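You operate a simulated robot arm through the tools that you are given. There is no shell and no other tool. Be economical: measure what you need, move in short steps, check, and stop when the job is done.

Carry out the task below with a simulated robot arm. There is one attempt and no reset: what you move stays moved.

## Task
Zero the medium gauge on the gold reference device and put it back.
Fine: gauge the reference device, then press ZERO while it still sits there.
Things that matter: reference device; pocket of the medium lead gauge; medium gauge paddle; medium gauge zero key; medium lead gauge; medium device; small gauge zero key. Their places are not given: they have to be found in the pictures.

Only the result counts: the job must be done as asked and must still hold three seconds after the hand-in. Knocking over, shifting, dropping, spilling or breaking anything else fails it.

## Robot
A 7-joint arm with a two-finger parallel gripper, fixed in place. Base frame: the origin is at the foot of the arm, x ahead of it, y to its left, z up; the work surface is at about z = 0.924. Units: m, rad, N and s.
With the tool pointing down near the work surface it reaches from about 0.24 to 0.68 m from the base axis. Its first joint turns from -1.152 to 1.152 rad. Payload 2.4 kg.
The tool frame sits at the grasp point between the pads (the TCP): z along the fingers, y along the line on which they close. The tips reach 0.03 m beyond it. The gripper opens to 0.094 m. The fingers are 0.028 m wide and 0.01 m thick; the gripper's body (0.05 by 0.096 m) begins 0.055 m behind the TCP.
Orientation is that of the tool frame in the base frame, as a unit quaternion [w, x, y, z]. With the fingers straight down and closing along the base's y, the tool's x points along the base's -x, its y along +y and its z along -z.

## Interface
- The arm moves only by the tool step_arm. Its argument "motion" is a list of rows, each an object (a shift or turn left out is 0, a gripper value left out holds the last) with "grip": the finger opening in m, from 0 to 0.094; "travel": the shift along the tool's x, y, z in m, a list of three; "turn": the turn, a rotation vector about the tool's x, y, z in rad, a list of three. In form: [{"grip": grip, "travel": [x, y, z], "turn": [wx, wy, wz]}, ...]. A call has 1 to 12 rows; each row is the pose to reach, as a shift and turn from the pose commanded when the call began, along the tool's axes at that moment. Each row takes 0.2 s and may step no farther than 0.05 m and 0.15 rad from the row before; otherwise, or with a gripper value out of range, the whole call is refused. Where a pose cannot be reached the arm comes as near as it can. A force on the tool above 40 N (or 10 N above the force at the start of the call, whichever is more), or a blocked arm, ends the call early, and 0.2 s more pass. The fingers move at their own pace (about 0.153 m/s each) and stop on an object; they squeeze with about 23 N. The grip force told is the motor's: it shows also when the fingers shut on nothing. Time passes only in rows, and 0.2 s behind the last, so rows that repeat a pose let the fingers close. The reply holds the time, the measured pose of the TCP, the force on the tool along the base axes, the opening and the grip force, in the units named above and with some noise.
- Cameras (640 x 400 px; columns grow to the right, rows downward): "scene" is fixed at [0.0441, 0.4948, 1.4279]; the picture's right is [-0.57, -0.82, 0.00], its down [-0.60, 0.41, -0.69] and it looks along [0.56, -0.39, -0.73] (base axes); focal length 214 px, centre (320, 200). "wrist" rides on the gripper at [-0.037, 0, -0.058] in the tool frame; the picture's right is [0.00, -1.00, 0.00], its down [0.97, 0.00, -0.24] and it looks along [0.24, 0.00, 0.97] (tool axes); focal length 218 px, centre (320, 200).
- grab_frame(camera): a new picture of that camera. No time passes.
- locate(camera, pixels): for up to 12 pixels [column, row] of the newest picture of that camera ("zoom" is the newest enlarged one), the place [x, y, z] in the base frame of the surface seen there, good to about 0.002 m. No time passes.
- inspect(camera, box): a new picture of the part [left, top, right, bottom] of that camera's present view, enlarged. No time passes.
- job_done(): hands the job in; it is judged then, once.

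Work in short steps. Measure before you move; look again where a grasp or a placing could have gone wrong, and mend it. You have 80 turns and 38 pictures in all, those below and enlarged ones among them. Open the gripper and draw the arm clear of the work before you hand the job in, unless the task says otherwise; then end with one line.

The tools are called as a command line: name --argument value ..., lists and objects as JSON in quotes. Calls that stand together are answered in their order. step_arm: Moves the arm, as the interface text tells. Its arguments: {"type":"object","properties":{"motion":{"type":"array"}},"required":["motion"]} The other tools are called the same way: grab_frame (camera) takes a picture; locate (camera, pixels) gives the place of the surface under pixels of a picture; inspect (camera, box) takes an enlarged picture of a part of a camera's view; job_done () hands the job in.

At the start:

```text
time: 0.0
ee_pos: [0.3293, 0.3175, 1.2527]
ee_rot: [0.0, 0.0, 1.0, 0.0]
contact_force: [-0.1, -0.8, -1.0]
gripper_width: 0.094
finger_force: 0.1
```

scene: 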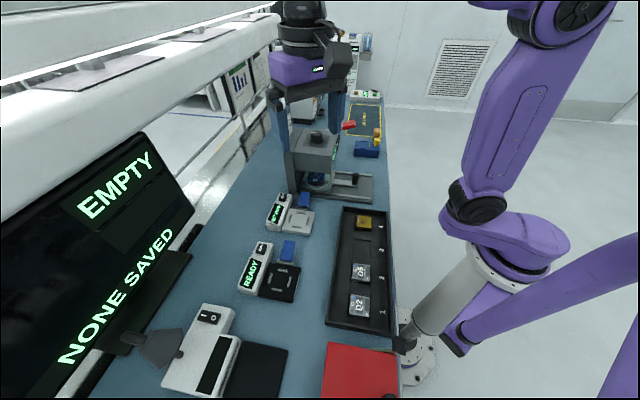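
wrist: 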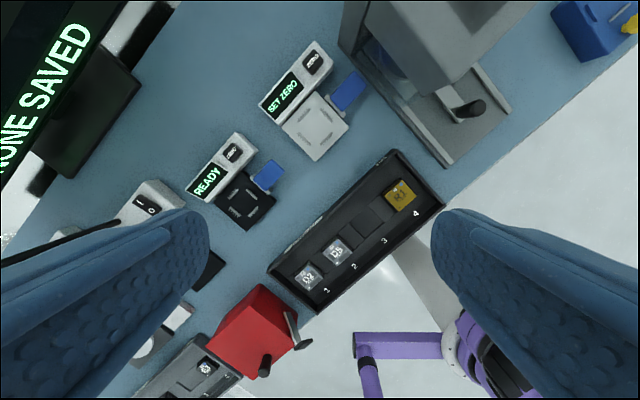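

Two gauges are seen (black at ~(245,195) READY, white at ~(315,125) SET ZERO) and a tray with the gold device at (400,195) in wrist view. I zoom in to read the markings.

inspect --camera "wrist" --box '[180, 30, 380, 240]'

inspect --camera "wrist" --box '[260, 140, 450, 320]'

inspect --camera "scene" --box '[220, 150, 400, 350]'

```text
1.90 times, centred on (280, 135) of wrist
```

zoom: 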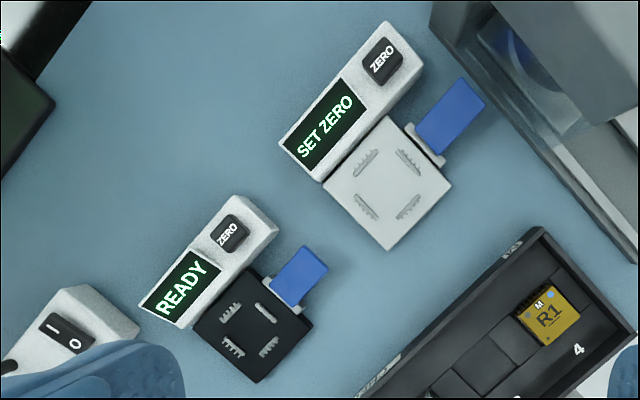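

```text
2.22 times, centred on (355, 230) of wrist
```

zoom: 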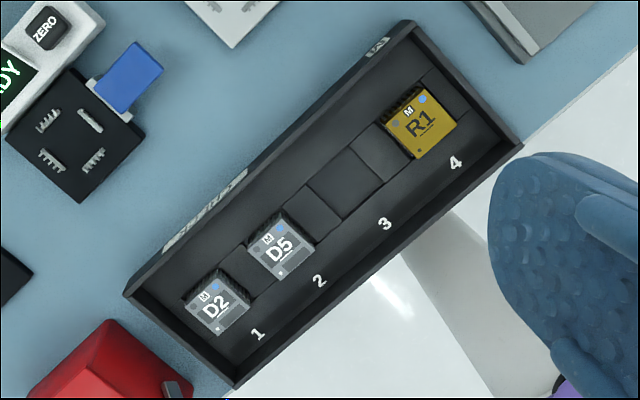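

```text
2.00 times, centred on (310, 250) of scene
```

zoom: 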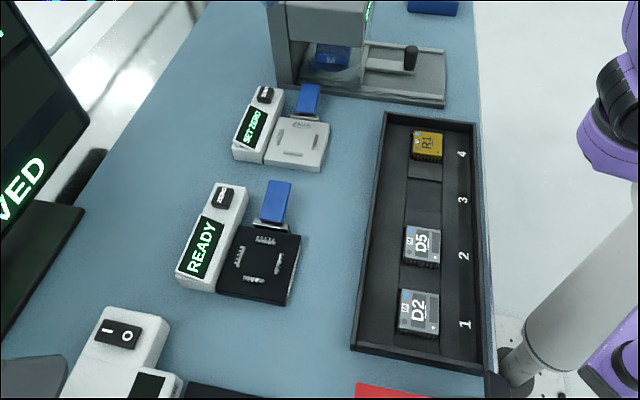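

The white gauge (SET ZERO) looks like the medium one; I measure its features, the black one's marks, and the R1 device. First refresh the zoom on the gauges.

inspect --camera "wrist" --box '[250, 30, 380, 170]'

locate --camera "wrist" --pixels '[[400, 195], [390, 182], [412, 207], [315, 125], [348, 90], [312, 61], [281, 96], [245, 197], [268, 175], [232, 153], [373, 218], [330, 20]]'

```text
2.86 times, centred on (315, 100) of wrist
```

zoom: 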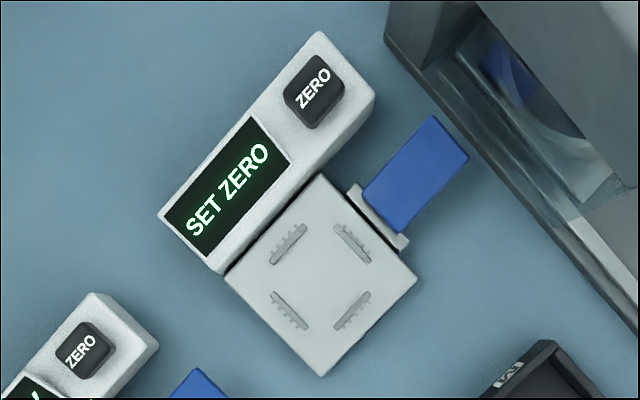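

```text
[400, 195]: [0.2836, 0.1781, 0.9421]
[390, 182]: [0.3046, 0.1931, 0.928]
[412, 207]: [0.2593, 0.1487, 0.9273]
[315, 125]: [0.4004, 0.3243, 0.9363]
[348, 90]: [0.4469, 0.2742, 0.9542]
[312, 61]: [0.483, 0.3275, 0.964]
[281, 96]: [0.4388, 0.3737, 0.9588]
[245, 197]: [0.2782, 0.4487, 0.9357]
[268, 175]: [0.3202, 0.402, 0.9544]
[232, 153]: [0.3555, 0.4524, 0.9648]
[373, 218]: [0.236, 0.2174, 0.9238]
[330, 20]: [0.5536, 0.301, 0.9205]
```

Move down to a closer viewpoint between R1 and the white gauge (TCP about 0.34, 0.25, 1.10).

step_arm --motion '[{"travel": [-0.003, -0.02, 0.04]}, {"travel": [-0.006, -0.04, 0.08]}, {"travel": [-0.008, -0.055, 0.12]}, {"travel": [-0.01, -0.0675, 0.15]}, {"travel": [-0.01, -0.0675, 0.15]}]'

grab_frame --camera "wrist"

```text
time: 1.2
ee_pos: [0.3376, 0.249, 1.0986]
ee_rot: [0.0, 0.0, 1.0, 0.0]
contact_force: [-0.2, -0.5, 0.7]
gripper_width: 0.0939
finger_force: 0.0
```

```text
31 pictures are left
```

wrist: 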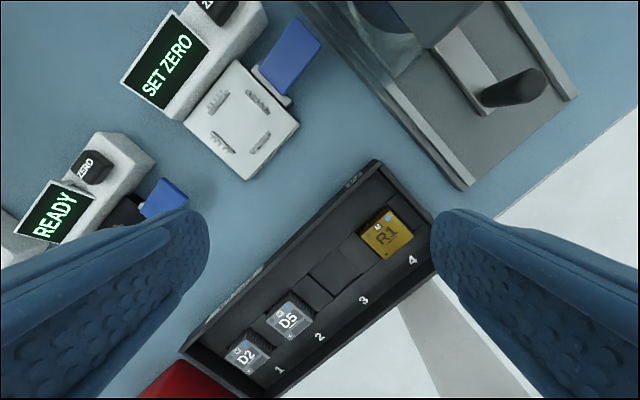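

R1 at (388,233), white pocket at (240,118). I enlarge both for detail.

inspect --camera "wrist" --box '[330, 180, 440, 290]'

locate --camera "zoom" --pixels '[[320, 200]]'

inspect --camera "wrist" --box '[170, 40, 320, 190]'

```text
3.64 times, centred on (385, 235) of wrist
```

zoom: 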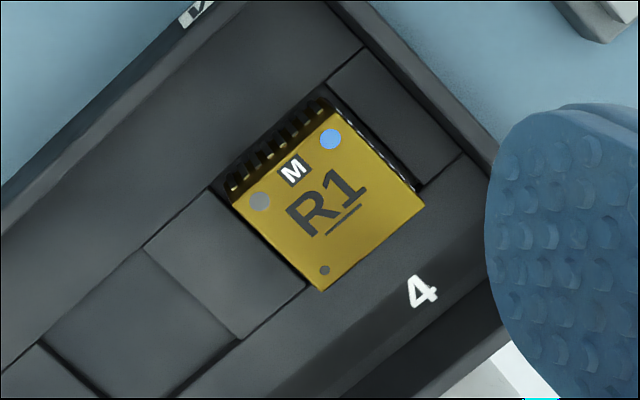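

```text
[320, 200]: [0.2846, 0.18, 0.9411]
```

```text
2.67 times, centred on (245, 115) of wrist
```

zoom: 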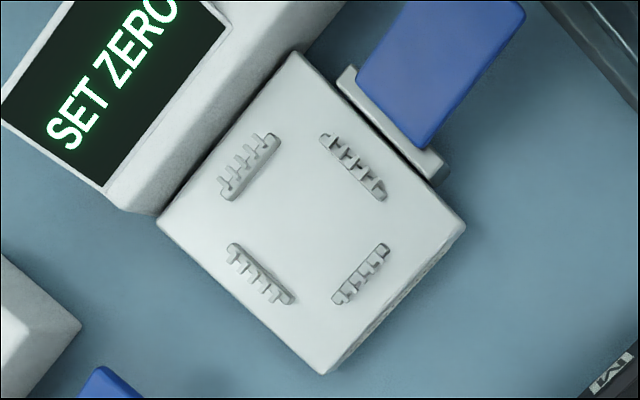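

Zoom shows R1's top-face corners; I locate those, tray separators and floor beside it, and the pocket's combs in the wrist picture.

locate --camera "wrist" --pixels '[[362, 233], [386, 258], [412, 236], [390, 211], [401, 193], [353, 254], [339, 268], [368, 204], [408, 250], [414, 270], [345, 195], [377, 165]]'

locate --camera "zoom" --pixels '[[250, 166], [352, 167], [360, 273], [262, 273], [305, 220], [298, 55], [163, 222], [320, 370], [462, 232], [275, 140], [390, 160], [440, 70]]'

```text
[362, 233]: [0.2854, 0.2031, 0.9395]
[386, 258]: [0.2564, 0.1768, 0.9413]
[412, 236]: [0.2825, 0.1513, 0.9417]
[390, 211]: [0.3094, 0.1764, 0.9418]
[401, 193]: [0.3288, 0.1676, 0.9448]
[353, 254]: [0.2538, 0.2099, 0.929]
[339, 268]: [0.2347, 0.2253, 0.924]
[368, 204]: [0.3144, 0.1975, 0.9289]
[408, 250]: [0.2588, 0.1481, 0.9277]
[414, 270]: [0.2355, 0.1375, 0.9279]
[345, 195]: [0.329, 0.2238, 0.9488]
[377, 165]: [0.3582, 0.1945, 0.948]
```

```text
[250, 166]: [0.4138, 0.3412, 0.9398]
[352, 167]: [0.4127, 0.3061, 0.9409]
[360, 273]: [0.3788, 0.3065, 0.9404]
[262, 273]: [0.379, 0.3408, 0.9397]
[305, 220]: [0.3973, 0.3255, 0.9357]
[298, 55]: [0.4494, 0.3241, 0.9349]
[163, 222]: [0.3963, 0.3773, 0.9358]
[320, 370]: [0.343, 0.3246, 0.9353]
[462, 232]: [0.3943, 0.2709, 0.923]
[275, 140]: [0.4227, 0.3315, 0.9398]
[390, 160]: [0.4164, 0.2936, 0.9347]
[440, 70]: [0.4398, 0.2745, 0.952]
```

The comb span (~49 mm) of the white gauge matches R1's lead span, and everything is turned 45°. I look at R1 and a device from the side to see where leads leave the body.

inspect --camera "scene" --box '[345, 205, 385, 240]'

inspect --camera "scene" --box '[255, 180, 325, 245]'

```text
11.43 times, centred on (365, 222) of scene
```

zoom: 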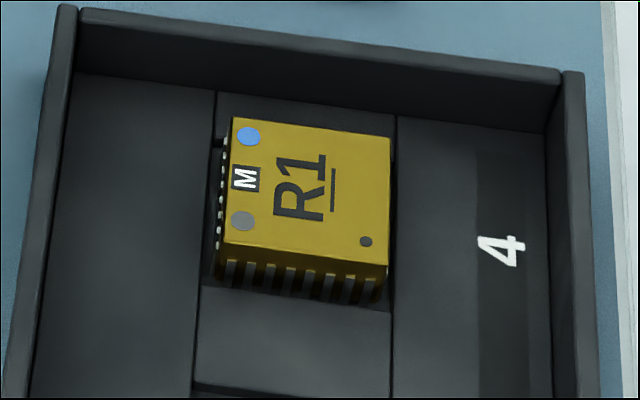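

```text
6.15 times, centred on (290, 212) of scene
```

zoom: 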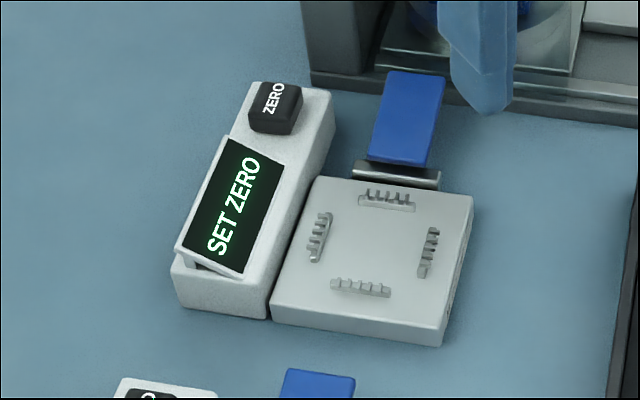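

Lead span vs comb size is still ambiguous, so I get an oblique close view of both gauges' labelled sides from lower and nearer the base (TCP to about 0.27, 0.26, 1.05).

step_arm --motion '[{"travel": [0.035, 0.005, 0.025]}, {"travel": [0.068, 0.01, 0.05]}, {"travel": [0.068, 0.01, 0.05]}]'

grab_frame --camera "wrist"

```text
time: 2.0
ee_pos: [0.2682, 0.2588, 1.0493]
ee_rot: [0.0, 0.001, 1.0, 0.0]
contact_force: [0.5, 0.0, -0.5]
gripper_width: 0.094
finger_force: 0.0
```

```text
26 pictures are left
```

wrist: 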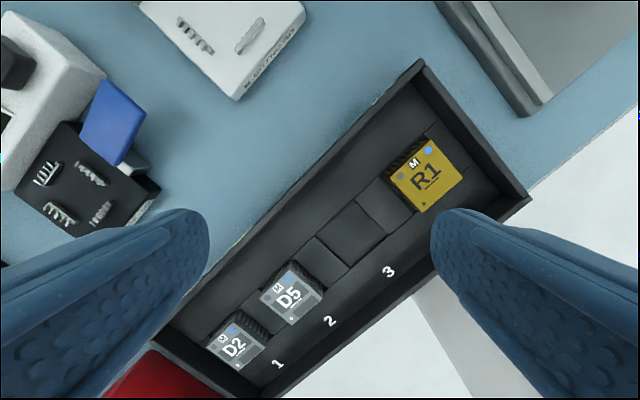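

The white gauge's side text is at (265,60) and the black one's combs at (75,190); I zoom both.

inspect --camera "wrist" --box '[165, 0, 315, 105]'

inspect --camera "wrist" --box '[0, 120, 170, 240]'

locate --camera "wrist" --pixels '[[48, 173], [100, 213], [91, 173], [60, 213], [420, 150], [433, 145], [445, 150], [361, 234], [340, 258], [385, 195]]'

```text
3.81 times, centred on (240, 52) of wrist
```

zoom: 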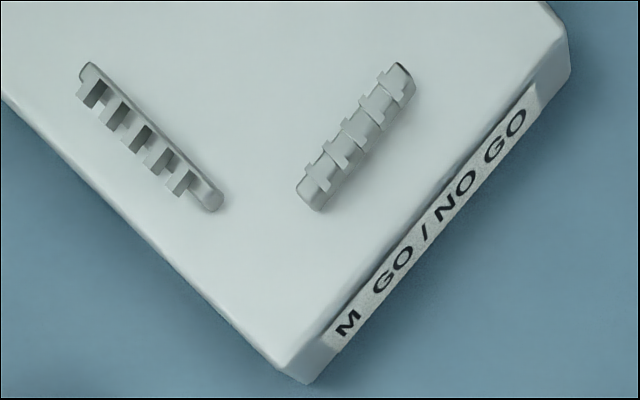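

```text
3.33 times, centred on (85, 180) of wrist
```

zoom: 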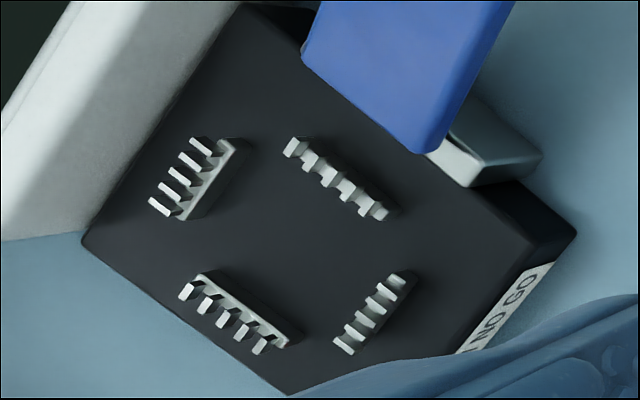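

```text
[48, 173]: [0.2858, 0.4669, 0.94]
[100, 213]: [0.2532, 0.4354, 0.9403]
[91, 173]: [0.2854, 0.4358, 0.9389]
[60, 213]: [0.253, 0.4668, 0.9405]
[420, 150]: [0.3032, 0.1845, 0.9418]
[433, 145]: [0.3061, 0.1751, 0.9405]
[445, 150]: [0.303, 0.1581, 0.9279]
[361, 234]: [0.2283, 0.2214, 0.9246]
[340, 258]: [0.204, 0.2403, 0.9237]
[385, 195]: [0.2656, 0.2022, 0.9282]
```

White gauge is labelled "M GO / NO GO", so it is the medium one. I move above R1 (≈0.283, 0.177) while turning 45° so the fingers close across the tray.

step_arm --motion '[{"travel": [-0.003, -0.014, 0], "turn": [0, 0, 0.131]}, {"travel": [-0.006, -0.028, 0], "turn": [0, 0, 0.262]}, {"travel": [-0.009, -0.042, 0], "turn": [0, 0, 0.393]}, {"travel": [-0.012, -0.056, 0], "turn": [0, 0, 0.524]}, {"travel": [-0.015, -0.07, 0], "turn": [0, 0, 0.655]}, {"travel": [-0.015, -0.082, 0], "turn": [0, 0, 0.7854], "grip": 0.07}, {"travel": [-0.015, -0.082, 0], "turn": [0, 0, 0.7854]}]'

grab_frame --camera "wrist"

```text
time: 3.6
ee_pos: [0.2872, 0.178, 1.0504]
ee_rot: [0.0, 0.383, 0.924, 0.001]
contact_force: [-0.5, 0.5, -0.6]
gripper_width: 0.0699
finger_force: 0.1
```

```text
23 pictures are left
```

wrist: 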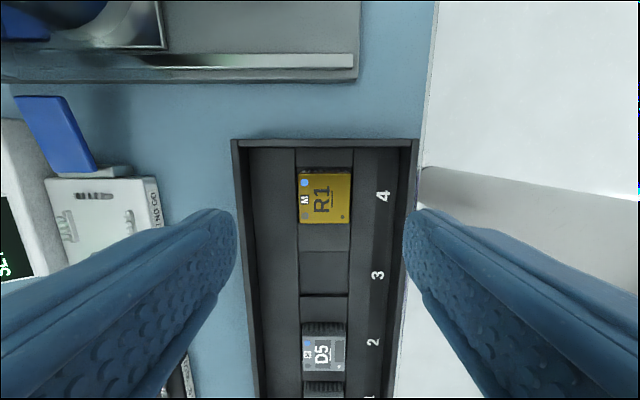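

R1 is axis-aligned in the picture at (325,197). I zoom and measure its edges precisely.

inspect --camera "wrist" --box '[270, 150, 390, 230]'

```text
5.00 times, centred on (330, 190) of wrist
```

zoom: 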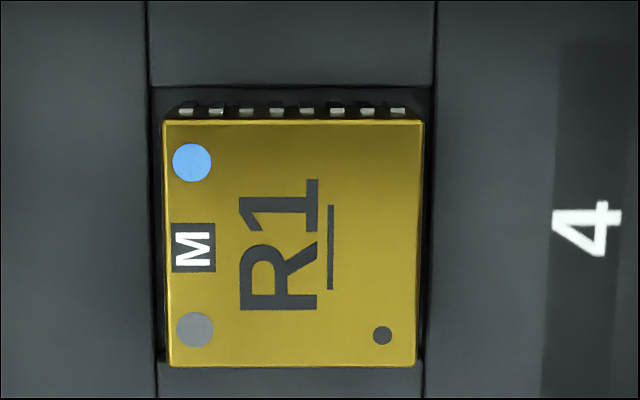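

locate --camera "zoom" --pixels '[[170, 130], [418, 130], [412, 360], [174, 360], [293, 245], [60, 245], [500, 245], [293, 40], [293, 385], [155, 245], [430, 245]]'

```text
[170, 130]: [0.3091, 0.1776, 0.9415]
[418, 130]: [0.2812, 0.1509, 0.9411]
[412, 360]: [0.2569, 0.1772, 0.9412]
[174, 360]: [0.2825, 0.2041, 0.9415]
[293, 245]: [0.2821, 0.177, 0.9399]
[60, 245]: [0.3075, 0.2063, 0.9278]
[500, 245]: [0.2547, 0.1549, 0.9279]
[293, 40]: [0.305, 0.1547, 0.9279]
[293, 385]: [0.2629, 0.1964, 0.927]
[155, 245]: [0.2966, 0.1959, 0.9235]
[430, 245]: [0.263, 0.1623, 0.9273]
```

R1's centre is (0.2824, 0.1775), top 0.9415, ~40 mm wide, strip beside it at 0.928. I descend, tips to about 0.934, grip open at 0.07.

step_arm --motion '[{"travel": [0.0023, -0.0032, 0.035]}, {"travel": [0.0023, -0.0032, 0.07]}, {"travel": [0.0023, -0.0032, 0.089]}, {"travel": [0.0023, -0.0032, 0.089]}]'

inspect --camera "wrist" --box '[160, 150, 480, 350]'

```text
time: 4.6
ee_pos: [0.2856, 0.179, 0.9636]
ee_rot: [0.0, 0.383, 0.924, 0.0]
contact_force: [1.1, 0.0, 0.0]
gripper_width: 0.07
finger_force: 0.1
```

```text
2.00 times, centred on (320, 250) of wrist
```

zoom: 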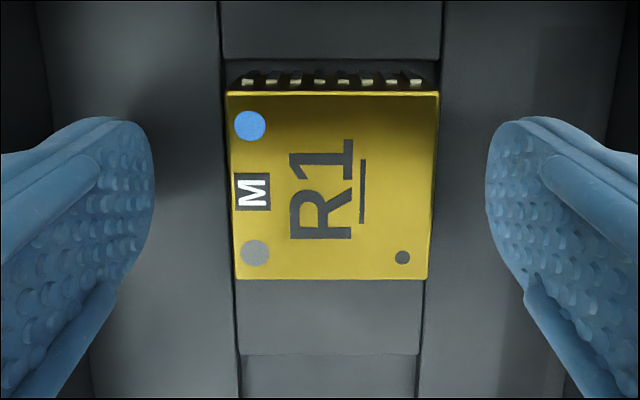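

R1 sits ~2 mm right of the finger midline (332 vs 320 in zoom). I shift by -2.5 mm in tool y and close.

step_arm --motion '[{"travel": [0.001, -0.0025, 0]}, {"travel": [0.001, -0.0025, 0], "grip": 0.045}, {"travel": [0.001, -0.0025, 0], "grip": 0.03}, {"travel": [0.001, -0.0025, 0], "grip": 0.03}, {"travel": [0.001, -0.0025, 0], "grip": 0.03}]'

```text
time: 5.8
ee_pos: [0.2816, 0.177, 0.9636]
ee_rot: [0.0, 0.383, 0.924, 0.0]
contact_force: [-0.3, 0.3, 0.2]
gripper_width: 0.0411
finger_force: 23.3
```

Gripped at 41 mm with 23 N. I lift straight up 9 cm and look.

step_arm --motion '[{"travel": [0, 0, -0.015]}, {"travel": [0, 0, -0.05]}, {"travel": [0, 0, -0.09]}, {"travel": [0, 0, -0.09]}]'

grab_frame --camera "wrist"

```text
time: 6.8
ee_pos: [0.2789, 0.1748, 1.0546]
ee_rot: [0.0, 0.382, 0.924, 0.001]
contact_force: [0.6, 0.3, 0.1]
gripper_width: 0.0412
finger_force: 23.0
```

```text
20 pictures are left
```

wrist: 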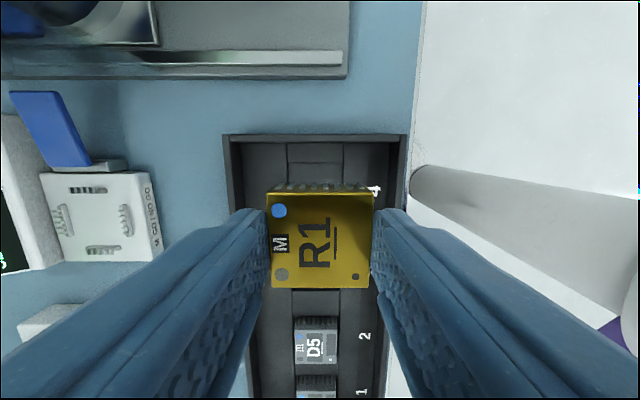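

R1 is held. In this same picture I locate its corners and the gauge combs (95,200 area) to compute the relative displacement.

locate --camera "wrist" --pixels '[[270, 197], [369, 197], [366, 284], [275, 284], [320, 240], [63, 220], [125, 219], [97, 193], [103, 251], [42, 175], [149, 175], [160, 259]]'

inspect --camera "wrist" --box '[30, 160, 180, 270]'

```text
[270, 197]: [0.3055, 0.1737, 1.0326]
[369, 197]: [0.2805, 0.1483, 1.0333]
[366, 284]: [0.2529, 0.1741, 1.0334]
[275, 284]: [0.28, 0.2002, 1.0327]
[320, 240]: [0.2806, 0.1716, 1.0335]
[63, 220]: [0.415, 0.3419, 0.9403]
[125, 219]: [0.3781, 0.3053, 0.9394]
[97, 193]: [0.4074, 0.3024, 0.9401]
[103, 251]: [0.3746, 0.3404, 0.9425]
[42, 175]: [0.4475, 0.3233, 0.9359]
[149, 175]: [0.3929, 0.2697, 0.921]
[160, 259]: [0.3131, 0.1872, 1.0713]
```

```text
3.64 times, centred on (105, 215) of wrist
```

zoom: 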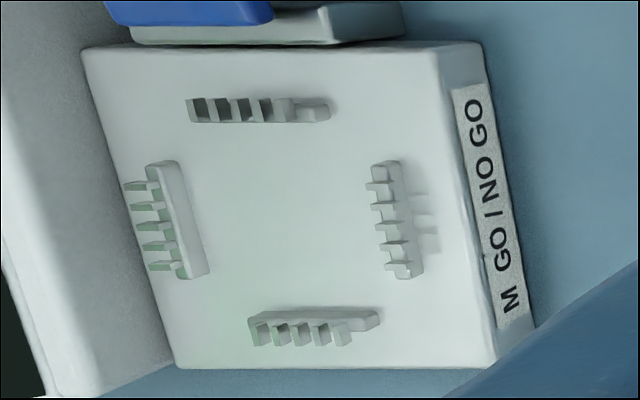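

Pocket centre ≈ (0.396, 0.324); device sits ≈1 mm off the TCP in tool -x. I carry it over the pocket at the current height.

step_arm --motion '[{"travel": [0.005, 0.04, 0]}, {"travel": [0.01, 0.08, 0]}, {"travel": [0.015, 0.12, 0]}, {"travel": [0.02, 0.16, 0]}, {"travel": [0.0233, 0.1867, 0]}, {"travel": [0.0233, 0.1867, 0]}]'

grab_frame --camera "wrist"

```text
time: 8.2
ee_pos: [0.3943, 0.326, 1.0537]
ee_rot: [-0.001, 0.383, 0.924, 0.0]
contact_force: [0.9, 0.4, 0.1]
gripper_width: 0.0411
finger_force: 23.0
```

```text
18 pictures are left
```

wrist: 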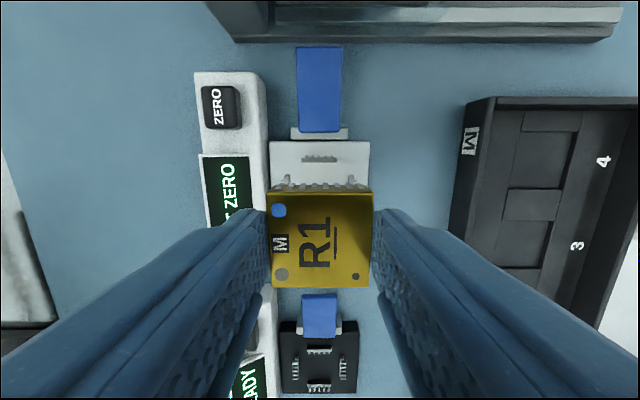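

Laterally aligned (plate cols 270–369, device 267–373). I locate plate edge, comb and device in this frame to check the other axis.

locate --camera "wrist" --pixels '[[273, 144], [366, 144], [320, 158], [292, 181], [348, 181], [270, 197], [369, 197], [366, 284], [275, 284], [221, 107], [320, 90], [320, 60]]'

```text
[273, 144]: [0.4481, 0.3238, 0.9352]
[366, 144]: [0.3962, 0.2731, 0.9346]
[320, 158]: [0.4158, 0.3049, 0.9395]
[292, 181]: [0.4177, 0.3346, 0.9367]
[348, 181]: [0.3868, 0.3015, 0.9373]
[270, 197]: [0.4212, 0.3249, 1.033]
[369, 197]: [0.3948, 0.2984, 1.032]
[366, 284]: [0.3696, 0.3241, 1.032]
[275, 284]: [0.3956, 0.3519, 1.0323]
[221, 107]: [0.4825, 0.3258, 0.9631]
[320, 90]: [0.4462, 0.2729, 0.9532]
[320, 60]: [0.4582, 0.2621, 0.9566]
```

Device centre (0.3953, 0.3248) vs pocket (0.3965, 0.3237): shift −1.6 mm in tool x, and descend to ~6 mm above seating.

step_arm --motion '[{"travel": [-0.0016, 0, 0.03]}, {"travel": [-0.0016, 0, 0.055]}, {"travel": [-0.0016, 0, 0.072]}, {"travel": [-0.0016, 0, 0.072]}]'

inspect --camera "wrist" --box '[200, 120, 440, 300]'

inspect --camera "scene" --box '[260, 180, 330, 240]'

```text
time: 9.2
ee_pos: [0.3974, 0.3242, 0.9806]
ee_rot: [0.0, 0.383, 0.924, 0.0]
contact_force: [0.4, -0.2, 0.2]
gripper_width: 0.0414
finger_force: 23.1
```

```text
2.22 times, centred on (320, 210) of wrist
```

zoom: 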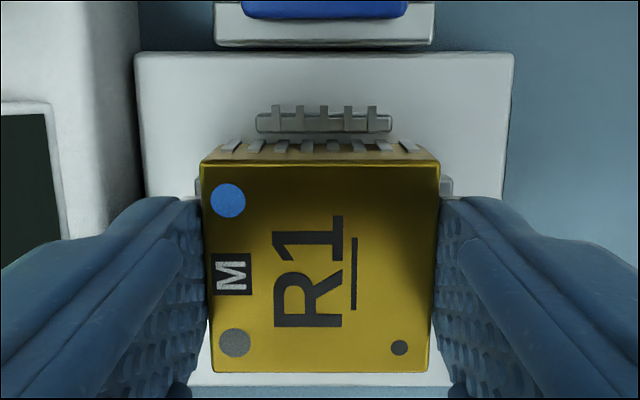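

```text
6.67 times, centred on (295, 210) of scene
```

zoom: 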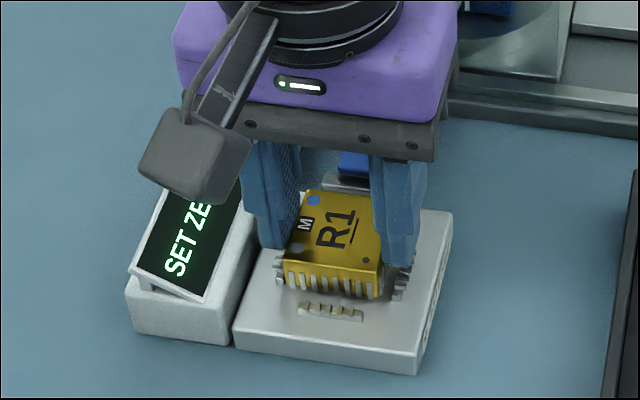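

Comb and plate centres (≈324) are slightly right of the device (320), ~0.8 mm. I locate plate edges and device edges to check the other axis.

inspect --camera "wrist" --box '[200, 120, 440, 300]'

locate --camera "zoom" --pixels '[[140, 57], [508, 57], [324, 56], [324, 382], [324, 122], [210, 170], [430, 170], [428, 365], [217, 365], [250, 381], [400, 381]]'

```text
2.22 times, centred on (320, 210) of wrist
```

zoom: 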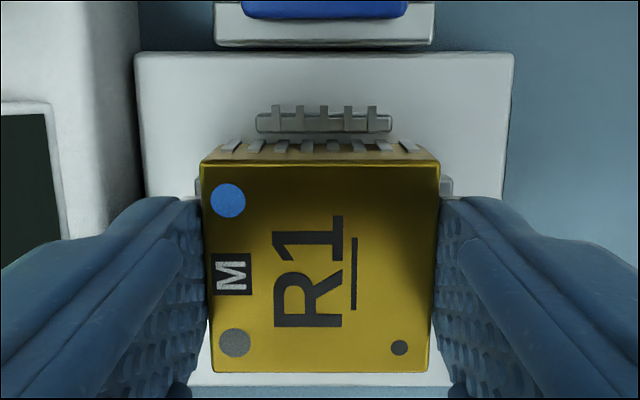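

```text
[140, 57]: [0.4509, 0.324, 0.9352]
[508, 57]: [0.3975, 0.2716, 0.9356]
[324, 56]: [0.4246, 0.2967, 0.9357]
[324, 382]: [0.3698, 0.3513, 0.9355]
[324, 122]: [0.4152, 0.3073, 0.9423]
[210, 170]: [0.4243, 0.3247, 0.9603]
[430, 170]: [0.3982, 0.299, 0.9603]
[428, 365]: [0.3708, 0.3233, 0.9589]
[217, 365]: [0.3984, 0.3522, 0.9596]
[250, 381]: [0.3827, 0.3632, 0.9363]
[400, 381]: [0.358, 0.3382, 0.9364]
```

Only −0.9 mm in tool y needed. I correct and lower slowly 5 mm, watching force.

step_arm --motion '[{"travel": [0, -0.0009, 0]}, {"travel": [0, -0.0009, 0.002]}, {"travel": [0, -0.0009, 0.004]}, {"travel": [0, -0.0009, 0.005]}, {"travel": [0, -0.0009, 0.005]}]'

```text
time: 10.4
ee_pos: [0.3971, 0.3238, 0.9762]
ee_rot: [0.0, 0.382, 0.924, 0.0]
contact_force: [-0.2, 0.0, -1.1]
gripper_width: 0.0409
finger_force: 22.8
```

No contact yet; I lower in half-millimetre steps.

step_arm --motion '[{"travel": [0, 0, 0.0006]}, {"travel": [0, 0, 0.0012]}, {"travel": [0, 0, 0.0012]}]'

```text
time: 11.2
ee_pos: [0.3964, 0.3221, 0.9771]
ee_rot: [0.001, 0.383, 0.924, 0.0]
contact_force: [-1.7, 2.4, -0.3]
gripper_width: 0.0411
finger_force: 22.6
```

A faint lateral force only; I check the scene view for how it sits.

inspect --camera "scene" --box '[270, 190, 320, 235]'

```text
8.89 times, centred on (295, 212) of scene
```

zoom: 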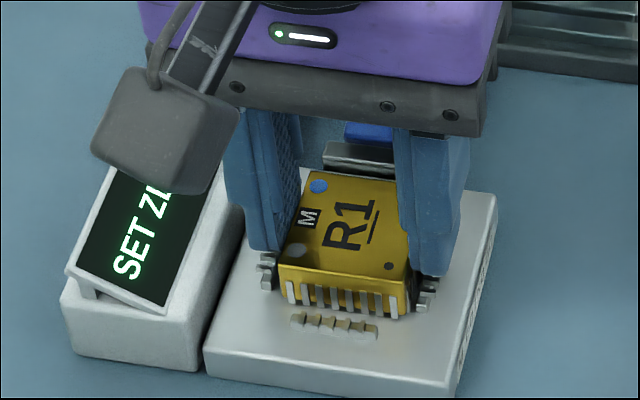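

Device appears within a millimetre of the plate and centred between combs; lower a bit more until contact.

step_arm --motion '[{"travel": [0, 0, 0.0005]}, {"travel": [0, 0, 0.001]}, {"travel": [0, 0, 0.001]}]'

```text
time: 12.0
ee_pos: [0.397, 0.3231, 0.9736]
ee_rot: [0.001, 0.382, 0.924, 0.0]
contact_force: [-1.9, -1.0, 6.5]
gripper_width: 0.0409
finger_force: 22.9
```

Contact force 6.5 N up: seated. Release to 0.05 (display block is at 38 mm) and rise straight up.

step_arm --motion '[{"grip": 0.05}, {"grip": 0.05}, {"travel": [0, 0, -0.01]}, {"travel": [0, 0, -0.04]}, {"travel": [0, 0, -0.08]}, {"travel": [0, 0, -0.08]}]'

grab_frame --camera "wrist"

```text
time: 13.4
ee_pos: [0.3957, 0.3228, 1.0504]
ee_rot: [0.0, 0.383, 0.924, 0.0]
contact_force: [-0.4, 0.3, -0.6]
gripper_width: 0.0498
finger_force: 0.0
```

```text
13 pictures are left
```

wrist: 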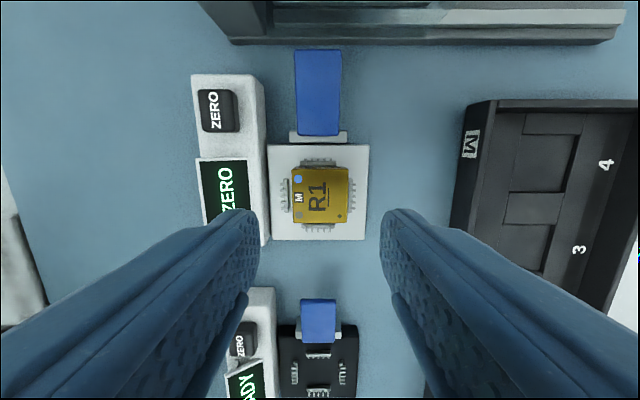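

R1 is neatly in the pocket. The paddle (cols 295–342, rows 50–135) is hinged at the plate, higher outward. I measure the paddle and press-machine heights above it for clearance.

locate --camera "wrist" --pixels '[[318, 55], [318, 75], [318, 100], [318, 128], [300, 38], [300, 22], [300, 6], [450, 8], [230, 8], [213, 110], [225, 110], [213, 85]]'

inspect --camera "scene" --box '[250, 120, 390, 230]'

```text
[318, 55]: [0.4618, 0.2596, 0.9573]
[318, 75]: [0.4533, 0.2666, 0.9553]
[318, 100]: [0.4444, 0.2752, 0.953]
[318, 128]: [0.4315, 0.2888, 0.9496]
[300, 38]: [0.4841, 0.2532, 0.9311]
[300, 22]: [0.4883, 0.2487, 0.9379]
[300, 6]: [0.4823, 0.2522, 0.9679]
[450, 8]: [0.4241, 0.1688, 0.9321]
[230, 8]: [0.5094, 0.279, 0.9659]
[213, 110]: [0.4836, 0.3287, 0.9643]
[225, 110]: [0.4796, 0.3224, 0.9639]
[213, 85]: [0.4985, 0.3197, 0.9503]
```

```text
3.64 times, centred on (320, 175) of scene
```

zoom: 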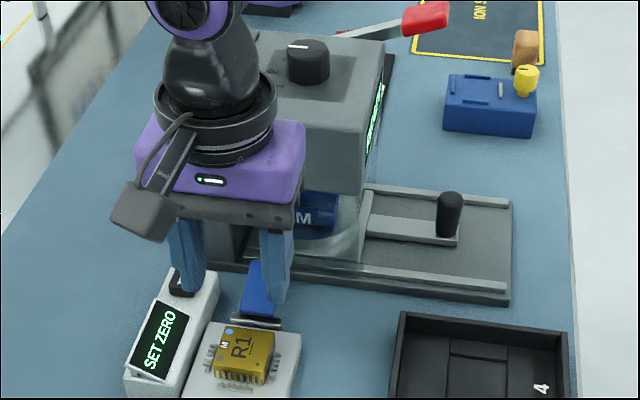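

The machine's column near (0.482, 0.252) might be close to the hand when pressing; I measure the machine's head in the scene zoom.

locate --camera "zoom" --pixels '[[340, 80], [355, 98], [270, 75], [270, 40], [262, 70], [340, 170], [315, 180], [355, 185], [225, 258], [245, 235], [310, 130], [200, 262]]'

```text
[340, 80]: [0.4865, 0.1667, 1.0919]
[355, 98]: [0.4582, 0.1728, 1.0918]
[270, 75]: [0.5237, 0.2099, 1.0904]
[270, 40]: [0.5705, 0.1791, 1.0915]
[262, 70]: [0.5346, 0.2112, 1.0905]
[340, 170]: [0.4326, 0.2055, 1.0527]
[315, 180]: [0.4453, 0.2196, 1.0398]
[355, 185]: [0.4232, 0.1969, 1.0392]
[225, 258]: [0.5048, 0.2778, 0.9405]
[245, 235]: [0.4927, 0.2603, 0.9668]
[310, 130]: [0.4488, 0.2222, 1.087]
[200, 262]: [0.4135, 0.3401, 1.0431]
```

The machine head's front face is ~18 mm beyond the paddle end and up to z 1.09, so I'll press with the hand leaning back 0.45 rad (away from it). Close the fingers, tilt and go over the paddle at TCP z ≈1.015.

step_arm --motion '[{"grip": 0.0, "travel": [0, 0, -0.01], "turn": [0, -0.12, 0]}, {"travel": [-0.01, 0, -0.01], "turn": [0, -0.25, 0]}, {"travel": [-0.025, 0, 0], "turn": [0, -0.38, 0]}, {"travel": [-0.05, 0.0005, 0.01], "turn": [0, -0.45, 0]}, {"travel": [-0.0747, 0.0007, 0.025], "turn": [0, -0.45, 0]}, {"travel": [-0.0747, 0.0007, 0.0395], "turn": [0, -0.45, 0]}, {"travel": [-0.0747, 0.0007, 0.0395], "turn": [0, -0.45, 0]}]'

inspect --camera "scene" --box '[250, 130, 370, 230]'

```text
time: 15.0
ee_pos: [0.4512, 0.2713, 1.0165]
ee_rot: [0.206, 0.373, 0.901, -0.086]
contact_force: [1.0, 0.9, -0.4]
gripper_width: 0.0
finger_force: 23.1
```

```text
4.00 times, centred on (310, 180) of scene
```

zoom: 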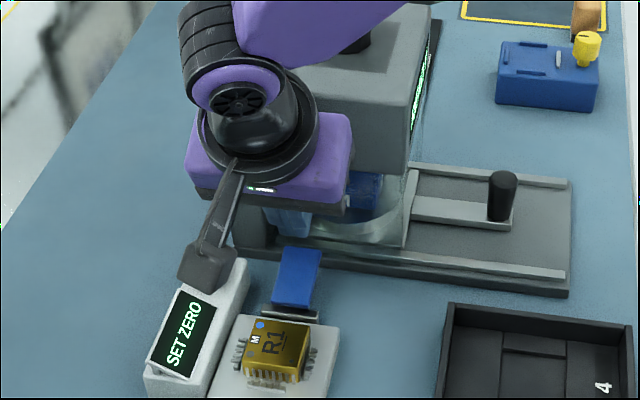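

Tilt is correct (tips toward the machine). A dangling box on the wrist shows at (205,265) near the display; I measure its position and the tips.

locate --camera "zoom" --pixels '[[205, 265], [205, 285], [230, 255], [185, 280], [215, 215], [285, 225], [290, 235], [225, 275], [240, 180], [330, 200], [290, 280]]'

grab_frame --camera "wrist"

```text
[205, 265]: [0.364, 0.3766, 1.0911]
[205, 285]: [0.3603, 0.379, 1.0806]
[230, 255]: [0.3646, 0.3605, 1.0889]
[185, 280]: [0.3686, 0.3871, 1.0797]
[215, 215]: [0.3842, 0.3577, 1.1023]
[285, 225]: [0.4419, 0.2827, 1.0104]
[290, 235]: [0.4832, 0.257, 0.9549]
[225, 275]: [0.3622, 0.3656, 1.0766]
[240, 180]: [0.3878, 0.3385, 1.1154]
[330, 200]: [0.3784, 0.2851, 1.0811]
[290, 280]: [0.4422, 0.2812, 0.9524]
```

```text
10 pictures are left
```

wrist: 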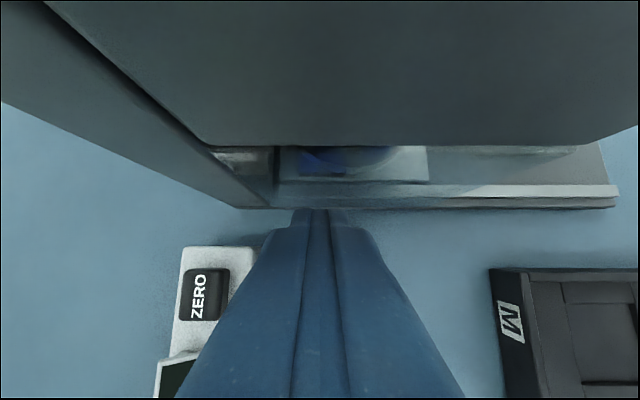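

Box is at z≈1.08, clear of everything. I descend vertically 26 mm toward the paddle.

step_arm --motion '[{"travel": [0.0052, 0, 0.0108]}, {"travel": [0.0096, 0, 0.0198]}, {"travel": [0.0113, 0, 0.0234]}, {"travel": [0.0113, 0, 0.0234]}]'

step_arm --motion '[{"travel": [0.0009, 0, 0.0018]}, {"travel": [0.0017, 0, 0.0036]}, {"travel": [0.0017, 0, 0.0036]}]'

```text
time: 16.0
ee_pos: [0.4511, 0.2712, 0.9884]
ee_rot: [0.206, 0.373, 0.901, -0.085]
contact_force: [-0.9, 0.3, 0.0]
gripper_width: 0.0002
finger_force: 23.1
```

```text
time: 16.8
ee_pos: [0.4505, 0.2721, 0.9859]
ee_rot: [0.206, 0.373, 0.901, -0.085]
contact_force: [0.5, -0.3, 0.8]
gripper_width: 0.0002
finger_force: 23.4
```

Barely at contact (0.8 N). Continue down in 2 mm rows.

step_arm --motion '[{"travel": [0.0009, 0, 0.0018]}, {"travel": [0.0017, 0, 0.0036]}, {"travel": [0.0017, 0, 0.0036]}]'

step_arm --motion '[{"travel": [0.0009, 0, 0.0018]}, {"travel": [0.0017, 0, 0.0036]}, {"travel": [0.0017, 0, 0.0036]}]'

inspect --camera "scene" --box '[255, 160, 335, 230]'

```text
time: 17.6
ee_pos: [0.45, 0.2705, 0.9815]
ee_rot: [0.206, 0.373, 0.901, -0.085]
contact_force: [-0.3, 1.9, 1.8]
gripper_width: 0.0003
finger_force: 22.6
```

```text
time: 18.4
ee_pos: [0.4501, 0.2706, 0.9769]
ee_rot: [0.207, 0.373, 0.901, -0.086]
contact_force: [2.5, 1.2, 3.9]
gripper_width: 0.0001
finger_force: 22.7
```

```text
5.71 times, centred on (295, 195) of scene
```

zoom: 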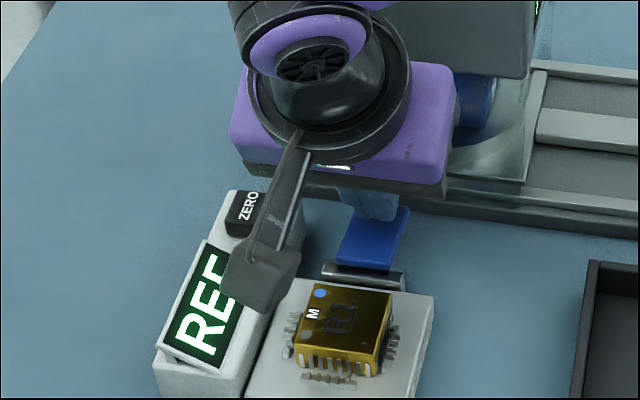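

Paddle is depressed and the display now reads "REF…": the reference has been gauged. I rise and undo the tilt, and look at the display.

step_arm --motion '[{"travel": [0, 0, 0]}, {"travel": [-0.009, 0, -0.018]}, {"travel": [-0.022, 0, -0.045]}, {"travel": [-0.022, 0, -0.045]}]'

inspect --camera "scene" --box '[255, 160, 335, 230]'

```text
time: 19.4
ee_pos: [0.4467, 0.2701, 1.0269]
ee_rot: [0.206, 0.373, 0.901, -0.086]
contact_force: [0.8, -0.1, 0.7]
gripper_width: 0.0002
finger_force: 22.9
```

```text
5.71 times, centred on (295, 195) of scene
```

zoom: 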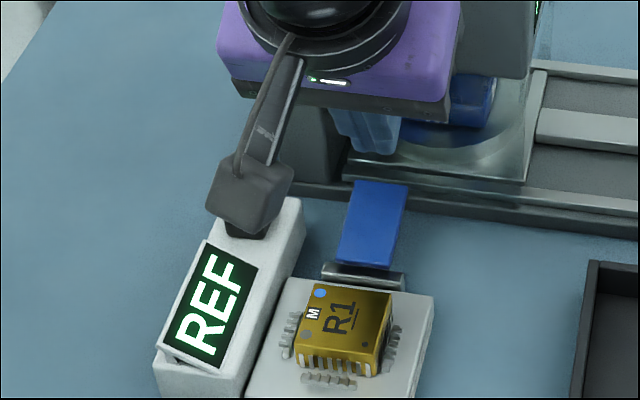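

"REF" persists after release. Next I move over the ZERO key (≈0.481, 0.3255, 0.964), keeping the tilt, at the current height.

step_arm --motion '[{"travel": [0.0147, 0.02, -0.0071]}, {"travel": [0.0147, 0.0612, -0.0071]}, {"travel": [0.0147, 0.0612, -0.0071]}]'

grab_frame --camera "wrist"

```text
time: 20.2
ee_pos: [0.4807, 0.3254, 1.0291]
ee_rot: [0.205, 0.373, 0.901, -0.085]
contact_force: [-0.2, 0.0, 0.5]
gripper_width: 0.0002
finger_force: 23.0
```

```text
7 pictures are left
```

wrist: 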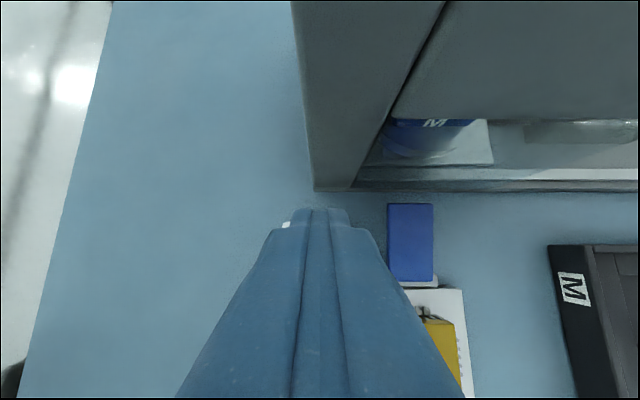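

TCP is over the key (0.481, 0.325). Descend 28 mm, then in small steps.

step_arm --motion '[{"travel": [0.0061, 0, 0.0126]}, {"travel": [0.0109, 0, 0.0225]}, {"travel": [0.0122, 0, 0.0252]}, {"travel": [0.0122, 0, 0.0252]}]'

step_arm --motion '[{"travel": [0.0004, 0, 0.0009]}, {"travel": [0.0009, 0, 0.0018]}, {"travel": [0.0013, 0, 0.0027]}, {"travel": [0.0013, 0, 0.0027]}]'

```text
time: 21.2
ee_pos: [0.4812, 0.3247, 1.0005]
ee_rot: [0.206, 0.373, 0.901, -0.085]
contact_force: [0.4, 0.1, 0.5]
gripper_width: 0.0
finger_force: 22.6
```

```text
time: 22.2
ee_pos: [0.4812, 0.3261, 0.997]
ee_rot: [0.207, 0.373, 0.901, -0.085]
contact_force: [-0.2, 1.0, -0.1]
gripper_width: 0.0
finger_force: 23.0
```

No contact yet at TCP z 0.996; continue in 1 mm rows.

step_arm --motion '[{"travel": [0.0004, 0, 0.0009]}, {"travel": [0.0009, 0, 0.0018]}, {"travel": [0.0009, 0, 0.0018]}]'

step_arm --motion '[{"travel": [0.0004, 0, 0.0009]}, {"travel": [0.0009, 0, 0.0018]}, {"travel": [0.0009, 0, 0.0018]}]'

inspect --camera "scene" --box '[255, 160, 335, 230]'

```text
time: 23.0
ee_pos: [0.4801, 0.3261, 0.9954]
ee_rot: [0.206, 0.373, 0.901, -0.086]
contact_force: [0.7, 0.6, 0.8]
gripper_width: 0.0
finger_force: 22.7
```

```text
time: 23.8
ee_pos: [0.481, 0.3254, 0.9912]
ee_rot: [0.206, 0.373, 0.901, -0.084]
contact_force: [0.5, -0.5, 2.2]
gripper_width: 0.0
finger_force: 22.8
```

```text
5.71 times, centred on (295, 195) of scene
```

zoom: 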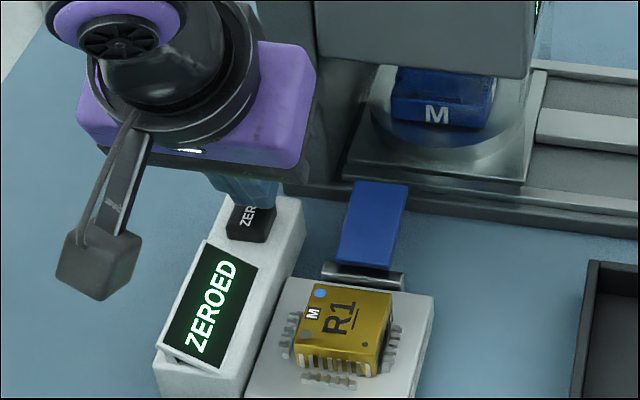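

Display reads "ZEROED". I rise straight up, then move back over R1 untilting and opening the gripper to 0.05.

step_arm --motion '[{"travel": [-0.01, 0, -0.02]}, {"travel": [-0.0204, 0, -0.043]}, {"travel": [-0.0304, 0, -0.063]}, {"travel": [-0.0304, 0, -0.063]}]'

step_arm --motion '[{"travel": [0.0132, -0.0155, -0.0064], "turn": [0, 0.12, 0]}, {"travel": [0.0263, -0.031, -0.0127], "turn": [0, 0.24, 0]}, {"travel": [0.0395, -0.0465, -0.0191], "turn": [0, 0.36, 0]}, {"travel": [0.0526, -0.0619, -0.0254], "turn": [0, 0.45, 0], "grip": 0.05}, {"travel": [0.0526, -0.0619, -0.0254], "turn": [0, 0.45, 0]}, {"travel": [0.0526, -0.0619, -0.0254], "turn": [0, 0.45, 0]}]'

grab_frame --camera "wrist"

```text
time: 24.8
ee_pos: [0.4819, 0.3271, 1.0649]
ee_rot: [0.206, 0.373, 0.901, -0.086]
contact_force: [-1.0, 0.4, 0.7]
gripper_width: 0.0
finger_force: 23.1
```

```text
time: 26.2
ee_pos: [0.397, 0.3242, 1.062]
ee_rot: [0.0, 0.383, 0.924, 0.0]
contact_force: [0.3, -0.2, -0.5]
gripper_width: 0.05
finger_force: 0.0
```

```text
5 pictures are left
```

wrist: 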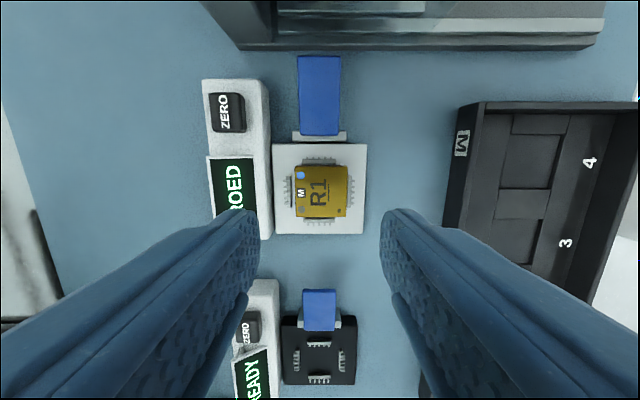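

R1 centred at col 320. Descend 86.5 mm and grip.

step_arm --motion '[{"travel": [0, 0, 0.035]}, {"travel": [0, 0, 0.065]}, {"travel": [0, 0, 0.08]}, {"travel": [0, 0, 0.0865]}, {"travel": [0, 0, 0.0865]}]'

step_arm --motion '[{"grip": 0.03}, {"grip": 0.03}, {"grip": 0.03}]'

```text
time: 27.4
ee_pos: [0.3968, 0.3227, 0.9738]
ee_rot: [0.0, 0.383, 0.924, 0.0]
contact_force: [-0.5, -0.8, -0.6]
gripper_width: 0.0499
finger_force: 0.0
```

```text
time: 28.2
ee_pos: [0.3974, 0.3234, 0.9744]
ee_rot: [0.0, 0.382, 0.924, 0.0]
contact_force: [-0.3, -0.9, -0.4]
gripper_width: 0.0408
finger_force: 22.5
```

Gripped again (41 mm). Lift 80 mm and carry back along the reverse path to the slot-4 pose.

step_arm --motion '[{"travel": [0, 0, -0.02]}, {"travel": [0, 0, -0.05]}, {"travel": [0, 0, -0.08]}, {"travel": [-0.0052, -0.045, -0.08]}, {"travel": [-0.0104, -0.09, -0.08]}, {"travel": [-0.0156, -0.135, -0.08]}, {"travel": [-0.0208, -0.175, -0.08]}, {"travel": [-0.0217, -0.1858, -0.08]}, {"travel": [-0.0217, -0.1858, -0.08]}]'

step_arm --motion '[{"travel": [0, 0, 0.04]}, {"travel": [0, 0, 0.07]}, {"travel": [0, 0, 0.07]}]'

inspect --camera "wrist" --box '[200, 120, 440, 300]'

```text
time: 30.2
ee_pos: [0.2792, 0.1754, 1.0565]
ee_rot: [0.0, 0.383, 0.924, 0.0]
contact_force: [-0.3, -0.4, 1.1]
gripper_width: 0.0411
finger_force: 22.7
```

```text
time: 31.0
ee_pos: [0.2802, 0.1767, 0.9877]
ee_rot: [0.001, 0.383, 0.924, 0.0]
contact_force: [-0.4, 0.5, -0.8]
gripper_width: 0.0411
finger_force: 22.5
```

```text
2.22 times, centred on (320, 210) of wrist
```

zoom: 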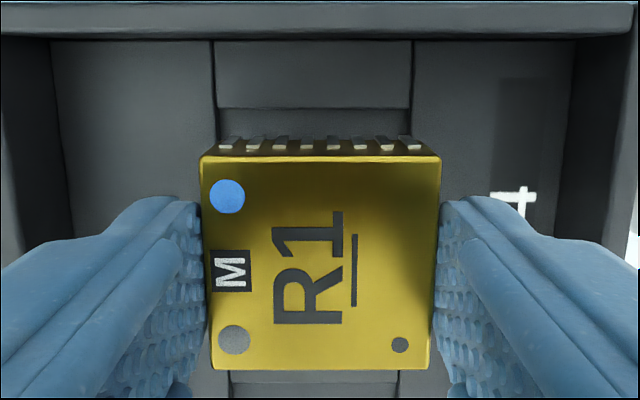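

Slot edges (213–412, centre ≈313) are left of the device centre (320), ~1.5 mm. I locate edges to quantify.

locate --camera "zoom" --pixels '[[207, 75], [420, 75], [312, 100], [312, 115], [312, 376], [210, 165], [432, 165], [426, 362], [218, 362], [200, 75], [430, 75]]'

```text
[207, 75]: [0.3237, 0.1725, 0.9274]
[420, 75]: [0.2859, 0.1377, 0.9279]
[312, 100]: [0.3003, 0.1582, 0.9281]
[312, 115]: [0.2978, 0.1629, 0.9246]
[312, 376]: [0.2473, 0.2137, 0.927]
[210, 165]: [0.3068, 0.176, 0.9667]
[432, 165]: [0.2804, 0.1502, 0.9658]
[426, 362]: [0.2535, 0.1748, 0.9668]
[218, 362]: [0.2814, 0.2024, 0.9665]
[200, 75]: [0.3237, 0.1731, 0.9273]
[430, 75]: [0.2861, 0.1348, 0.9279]
```

Slot clearance is ±2.5 mm; I shift +2 mm in tool y and −1.5 mm in tool x to centre it, then descend 18 mm.

step_arm --motion '[{"travel": [-0.0015, 0.002, 0]}, {"travel": [-0.0015, 0.002, 0.006]}, {"travel": [-0.0015, 0.002, 0.012]}, {"travel": [-0.0015, 0.002, 0.018]}, {"travel": [-0.0015, 0.002, 0.018]}]'

step_arm --motion '[{"travel": [0, 0, 0.0008]}, {"travel": [0, 0, 0.0016]}, {"travel": [0, 0, 0.0024]}, {"travel": [0, 0, 0.0024]}]'

```text
time: 32.2
ee_pos: [0.2828, 0.1765, 0.9673]
ee_rot: [-0.001, 0.383, 0.924, 0.0]
contact_force: [1.1, -0.5, 0.1]
gripper_width: 0.0412
finger_force: 23.3
```

```text
time: 33.2
ee_pos: [0.2828, 0.1769, 0.9657]
ee_rot: [0.001, 0.382, 0.924, 0.001]
contact_force: [-0.3, 0.2, -1.0]
gripper_width: 0.0408
finger_force: 23.1
```

No contact yet; continue in sub-millimetre rows.

step_arm --motion '[{"travel": [0, 0, 0.0006]}, {"travel": [0, 0, 0.0012]}, {"travel": [0, 0, 0.0012]}]'

step_arm --motion '[{"travel": [0, 0, 0.0004]}, {"travel": [0, 0, 0.0008]}, {"travel": [0, 0, 0.0008]}]'

```text
time: 34.0
ee_pos: [0.2829, 0.1759, 0.9648]
ee_rot: [0.0, 0.383, 0.924, 0.0]
contact_force: [0.3, 0.2, 0.1]
gripper_width: 0.0408
finger_force: 23.0
```

```text
time: 34.8
ee_pos: [0.284, 0.1764, 0.9633]
ee_rot: [0.0, 0.383, 0.924, 0.0]
contact_force: [-3.9, 4.2, 0.9]
gripper_width: 0.0407
finger_force: 23.2
```

A lateral force of ~5 N toward tool +x appears; I inspect before going on.

inspect --camera "wrist" --box '[200, 120, 440, 300]'

locate --camera "zoom" --pixels '[[210, 165], [432, 165], [426, 362], [218, 362], [320, 80], [320, 260], [320, 110], [320, 130], [320, 385]]'

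```text
2.22 times, centred on (320, 210) of wrist
```

zoom: 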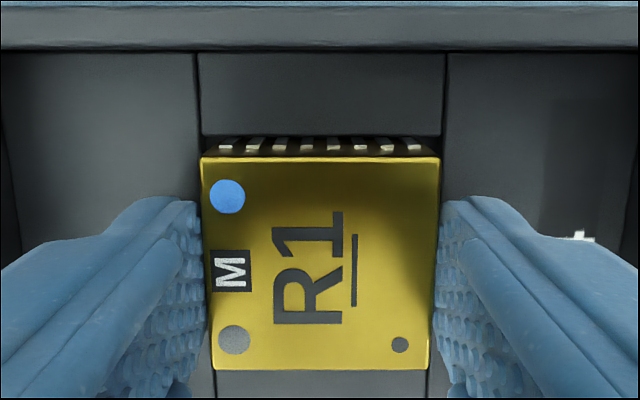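

```text
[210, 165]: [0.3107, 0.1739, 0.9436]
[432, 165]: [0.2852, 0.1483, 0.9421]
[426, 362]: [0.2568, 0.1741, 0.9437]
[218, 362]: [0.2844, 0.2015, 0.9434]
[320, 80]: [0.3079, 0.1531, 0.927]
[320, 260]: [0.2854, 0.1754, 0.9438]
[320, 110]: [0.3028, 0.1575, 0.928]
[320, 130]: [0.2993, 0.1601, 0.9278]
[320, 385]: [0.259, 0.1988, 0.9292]
```

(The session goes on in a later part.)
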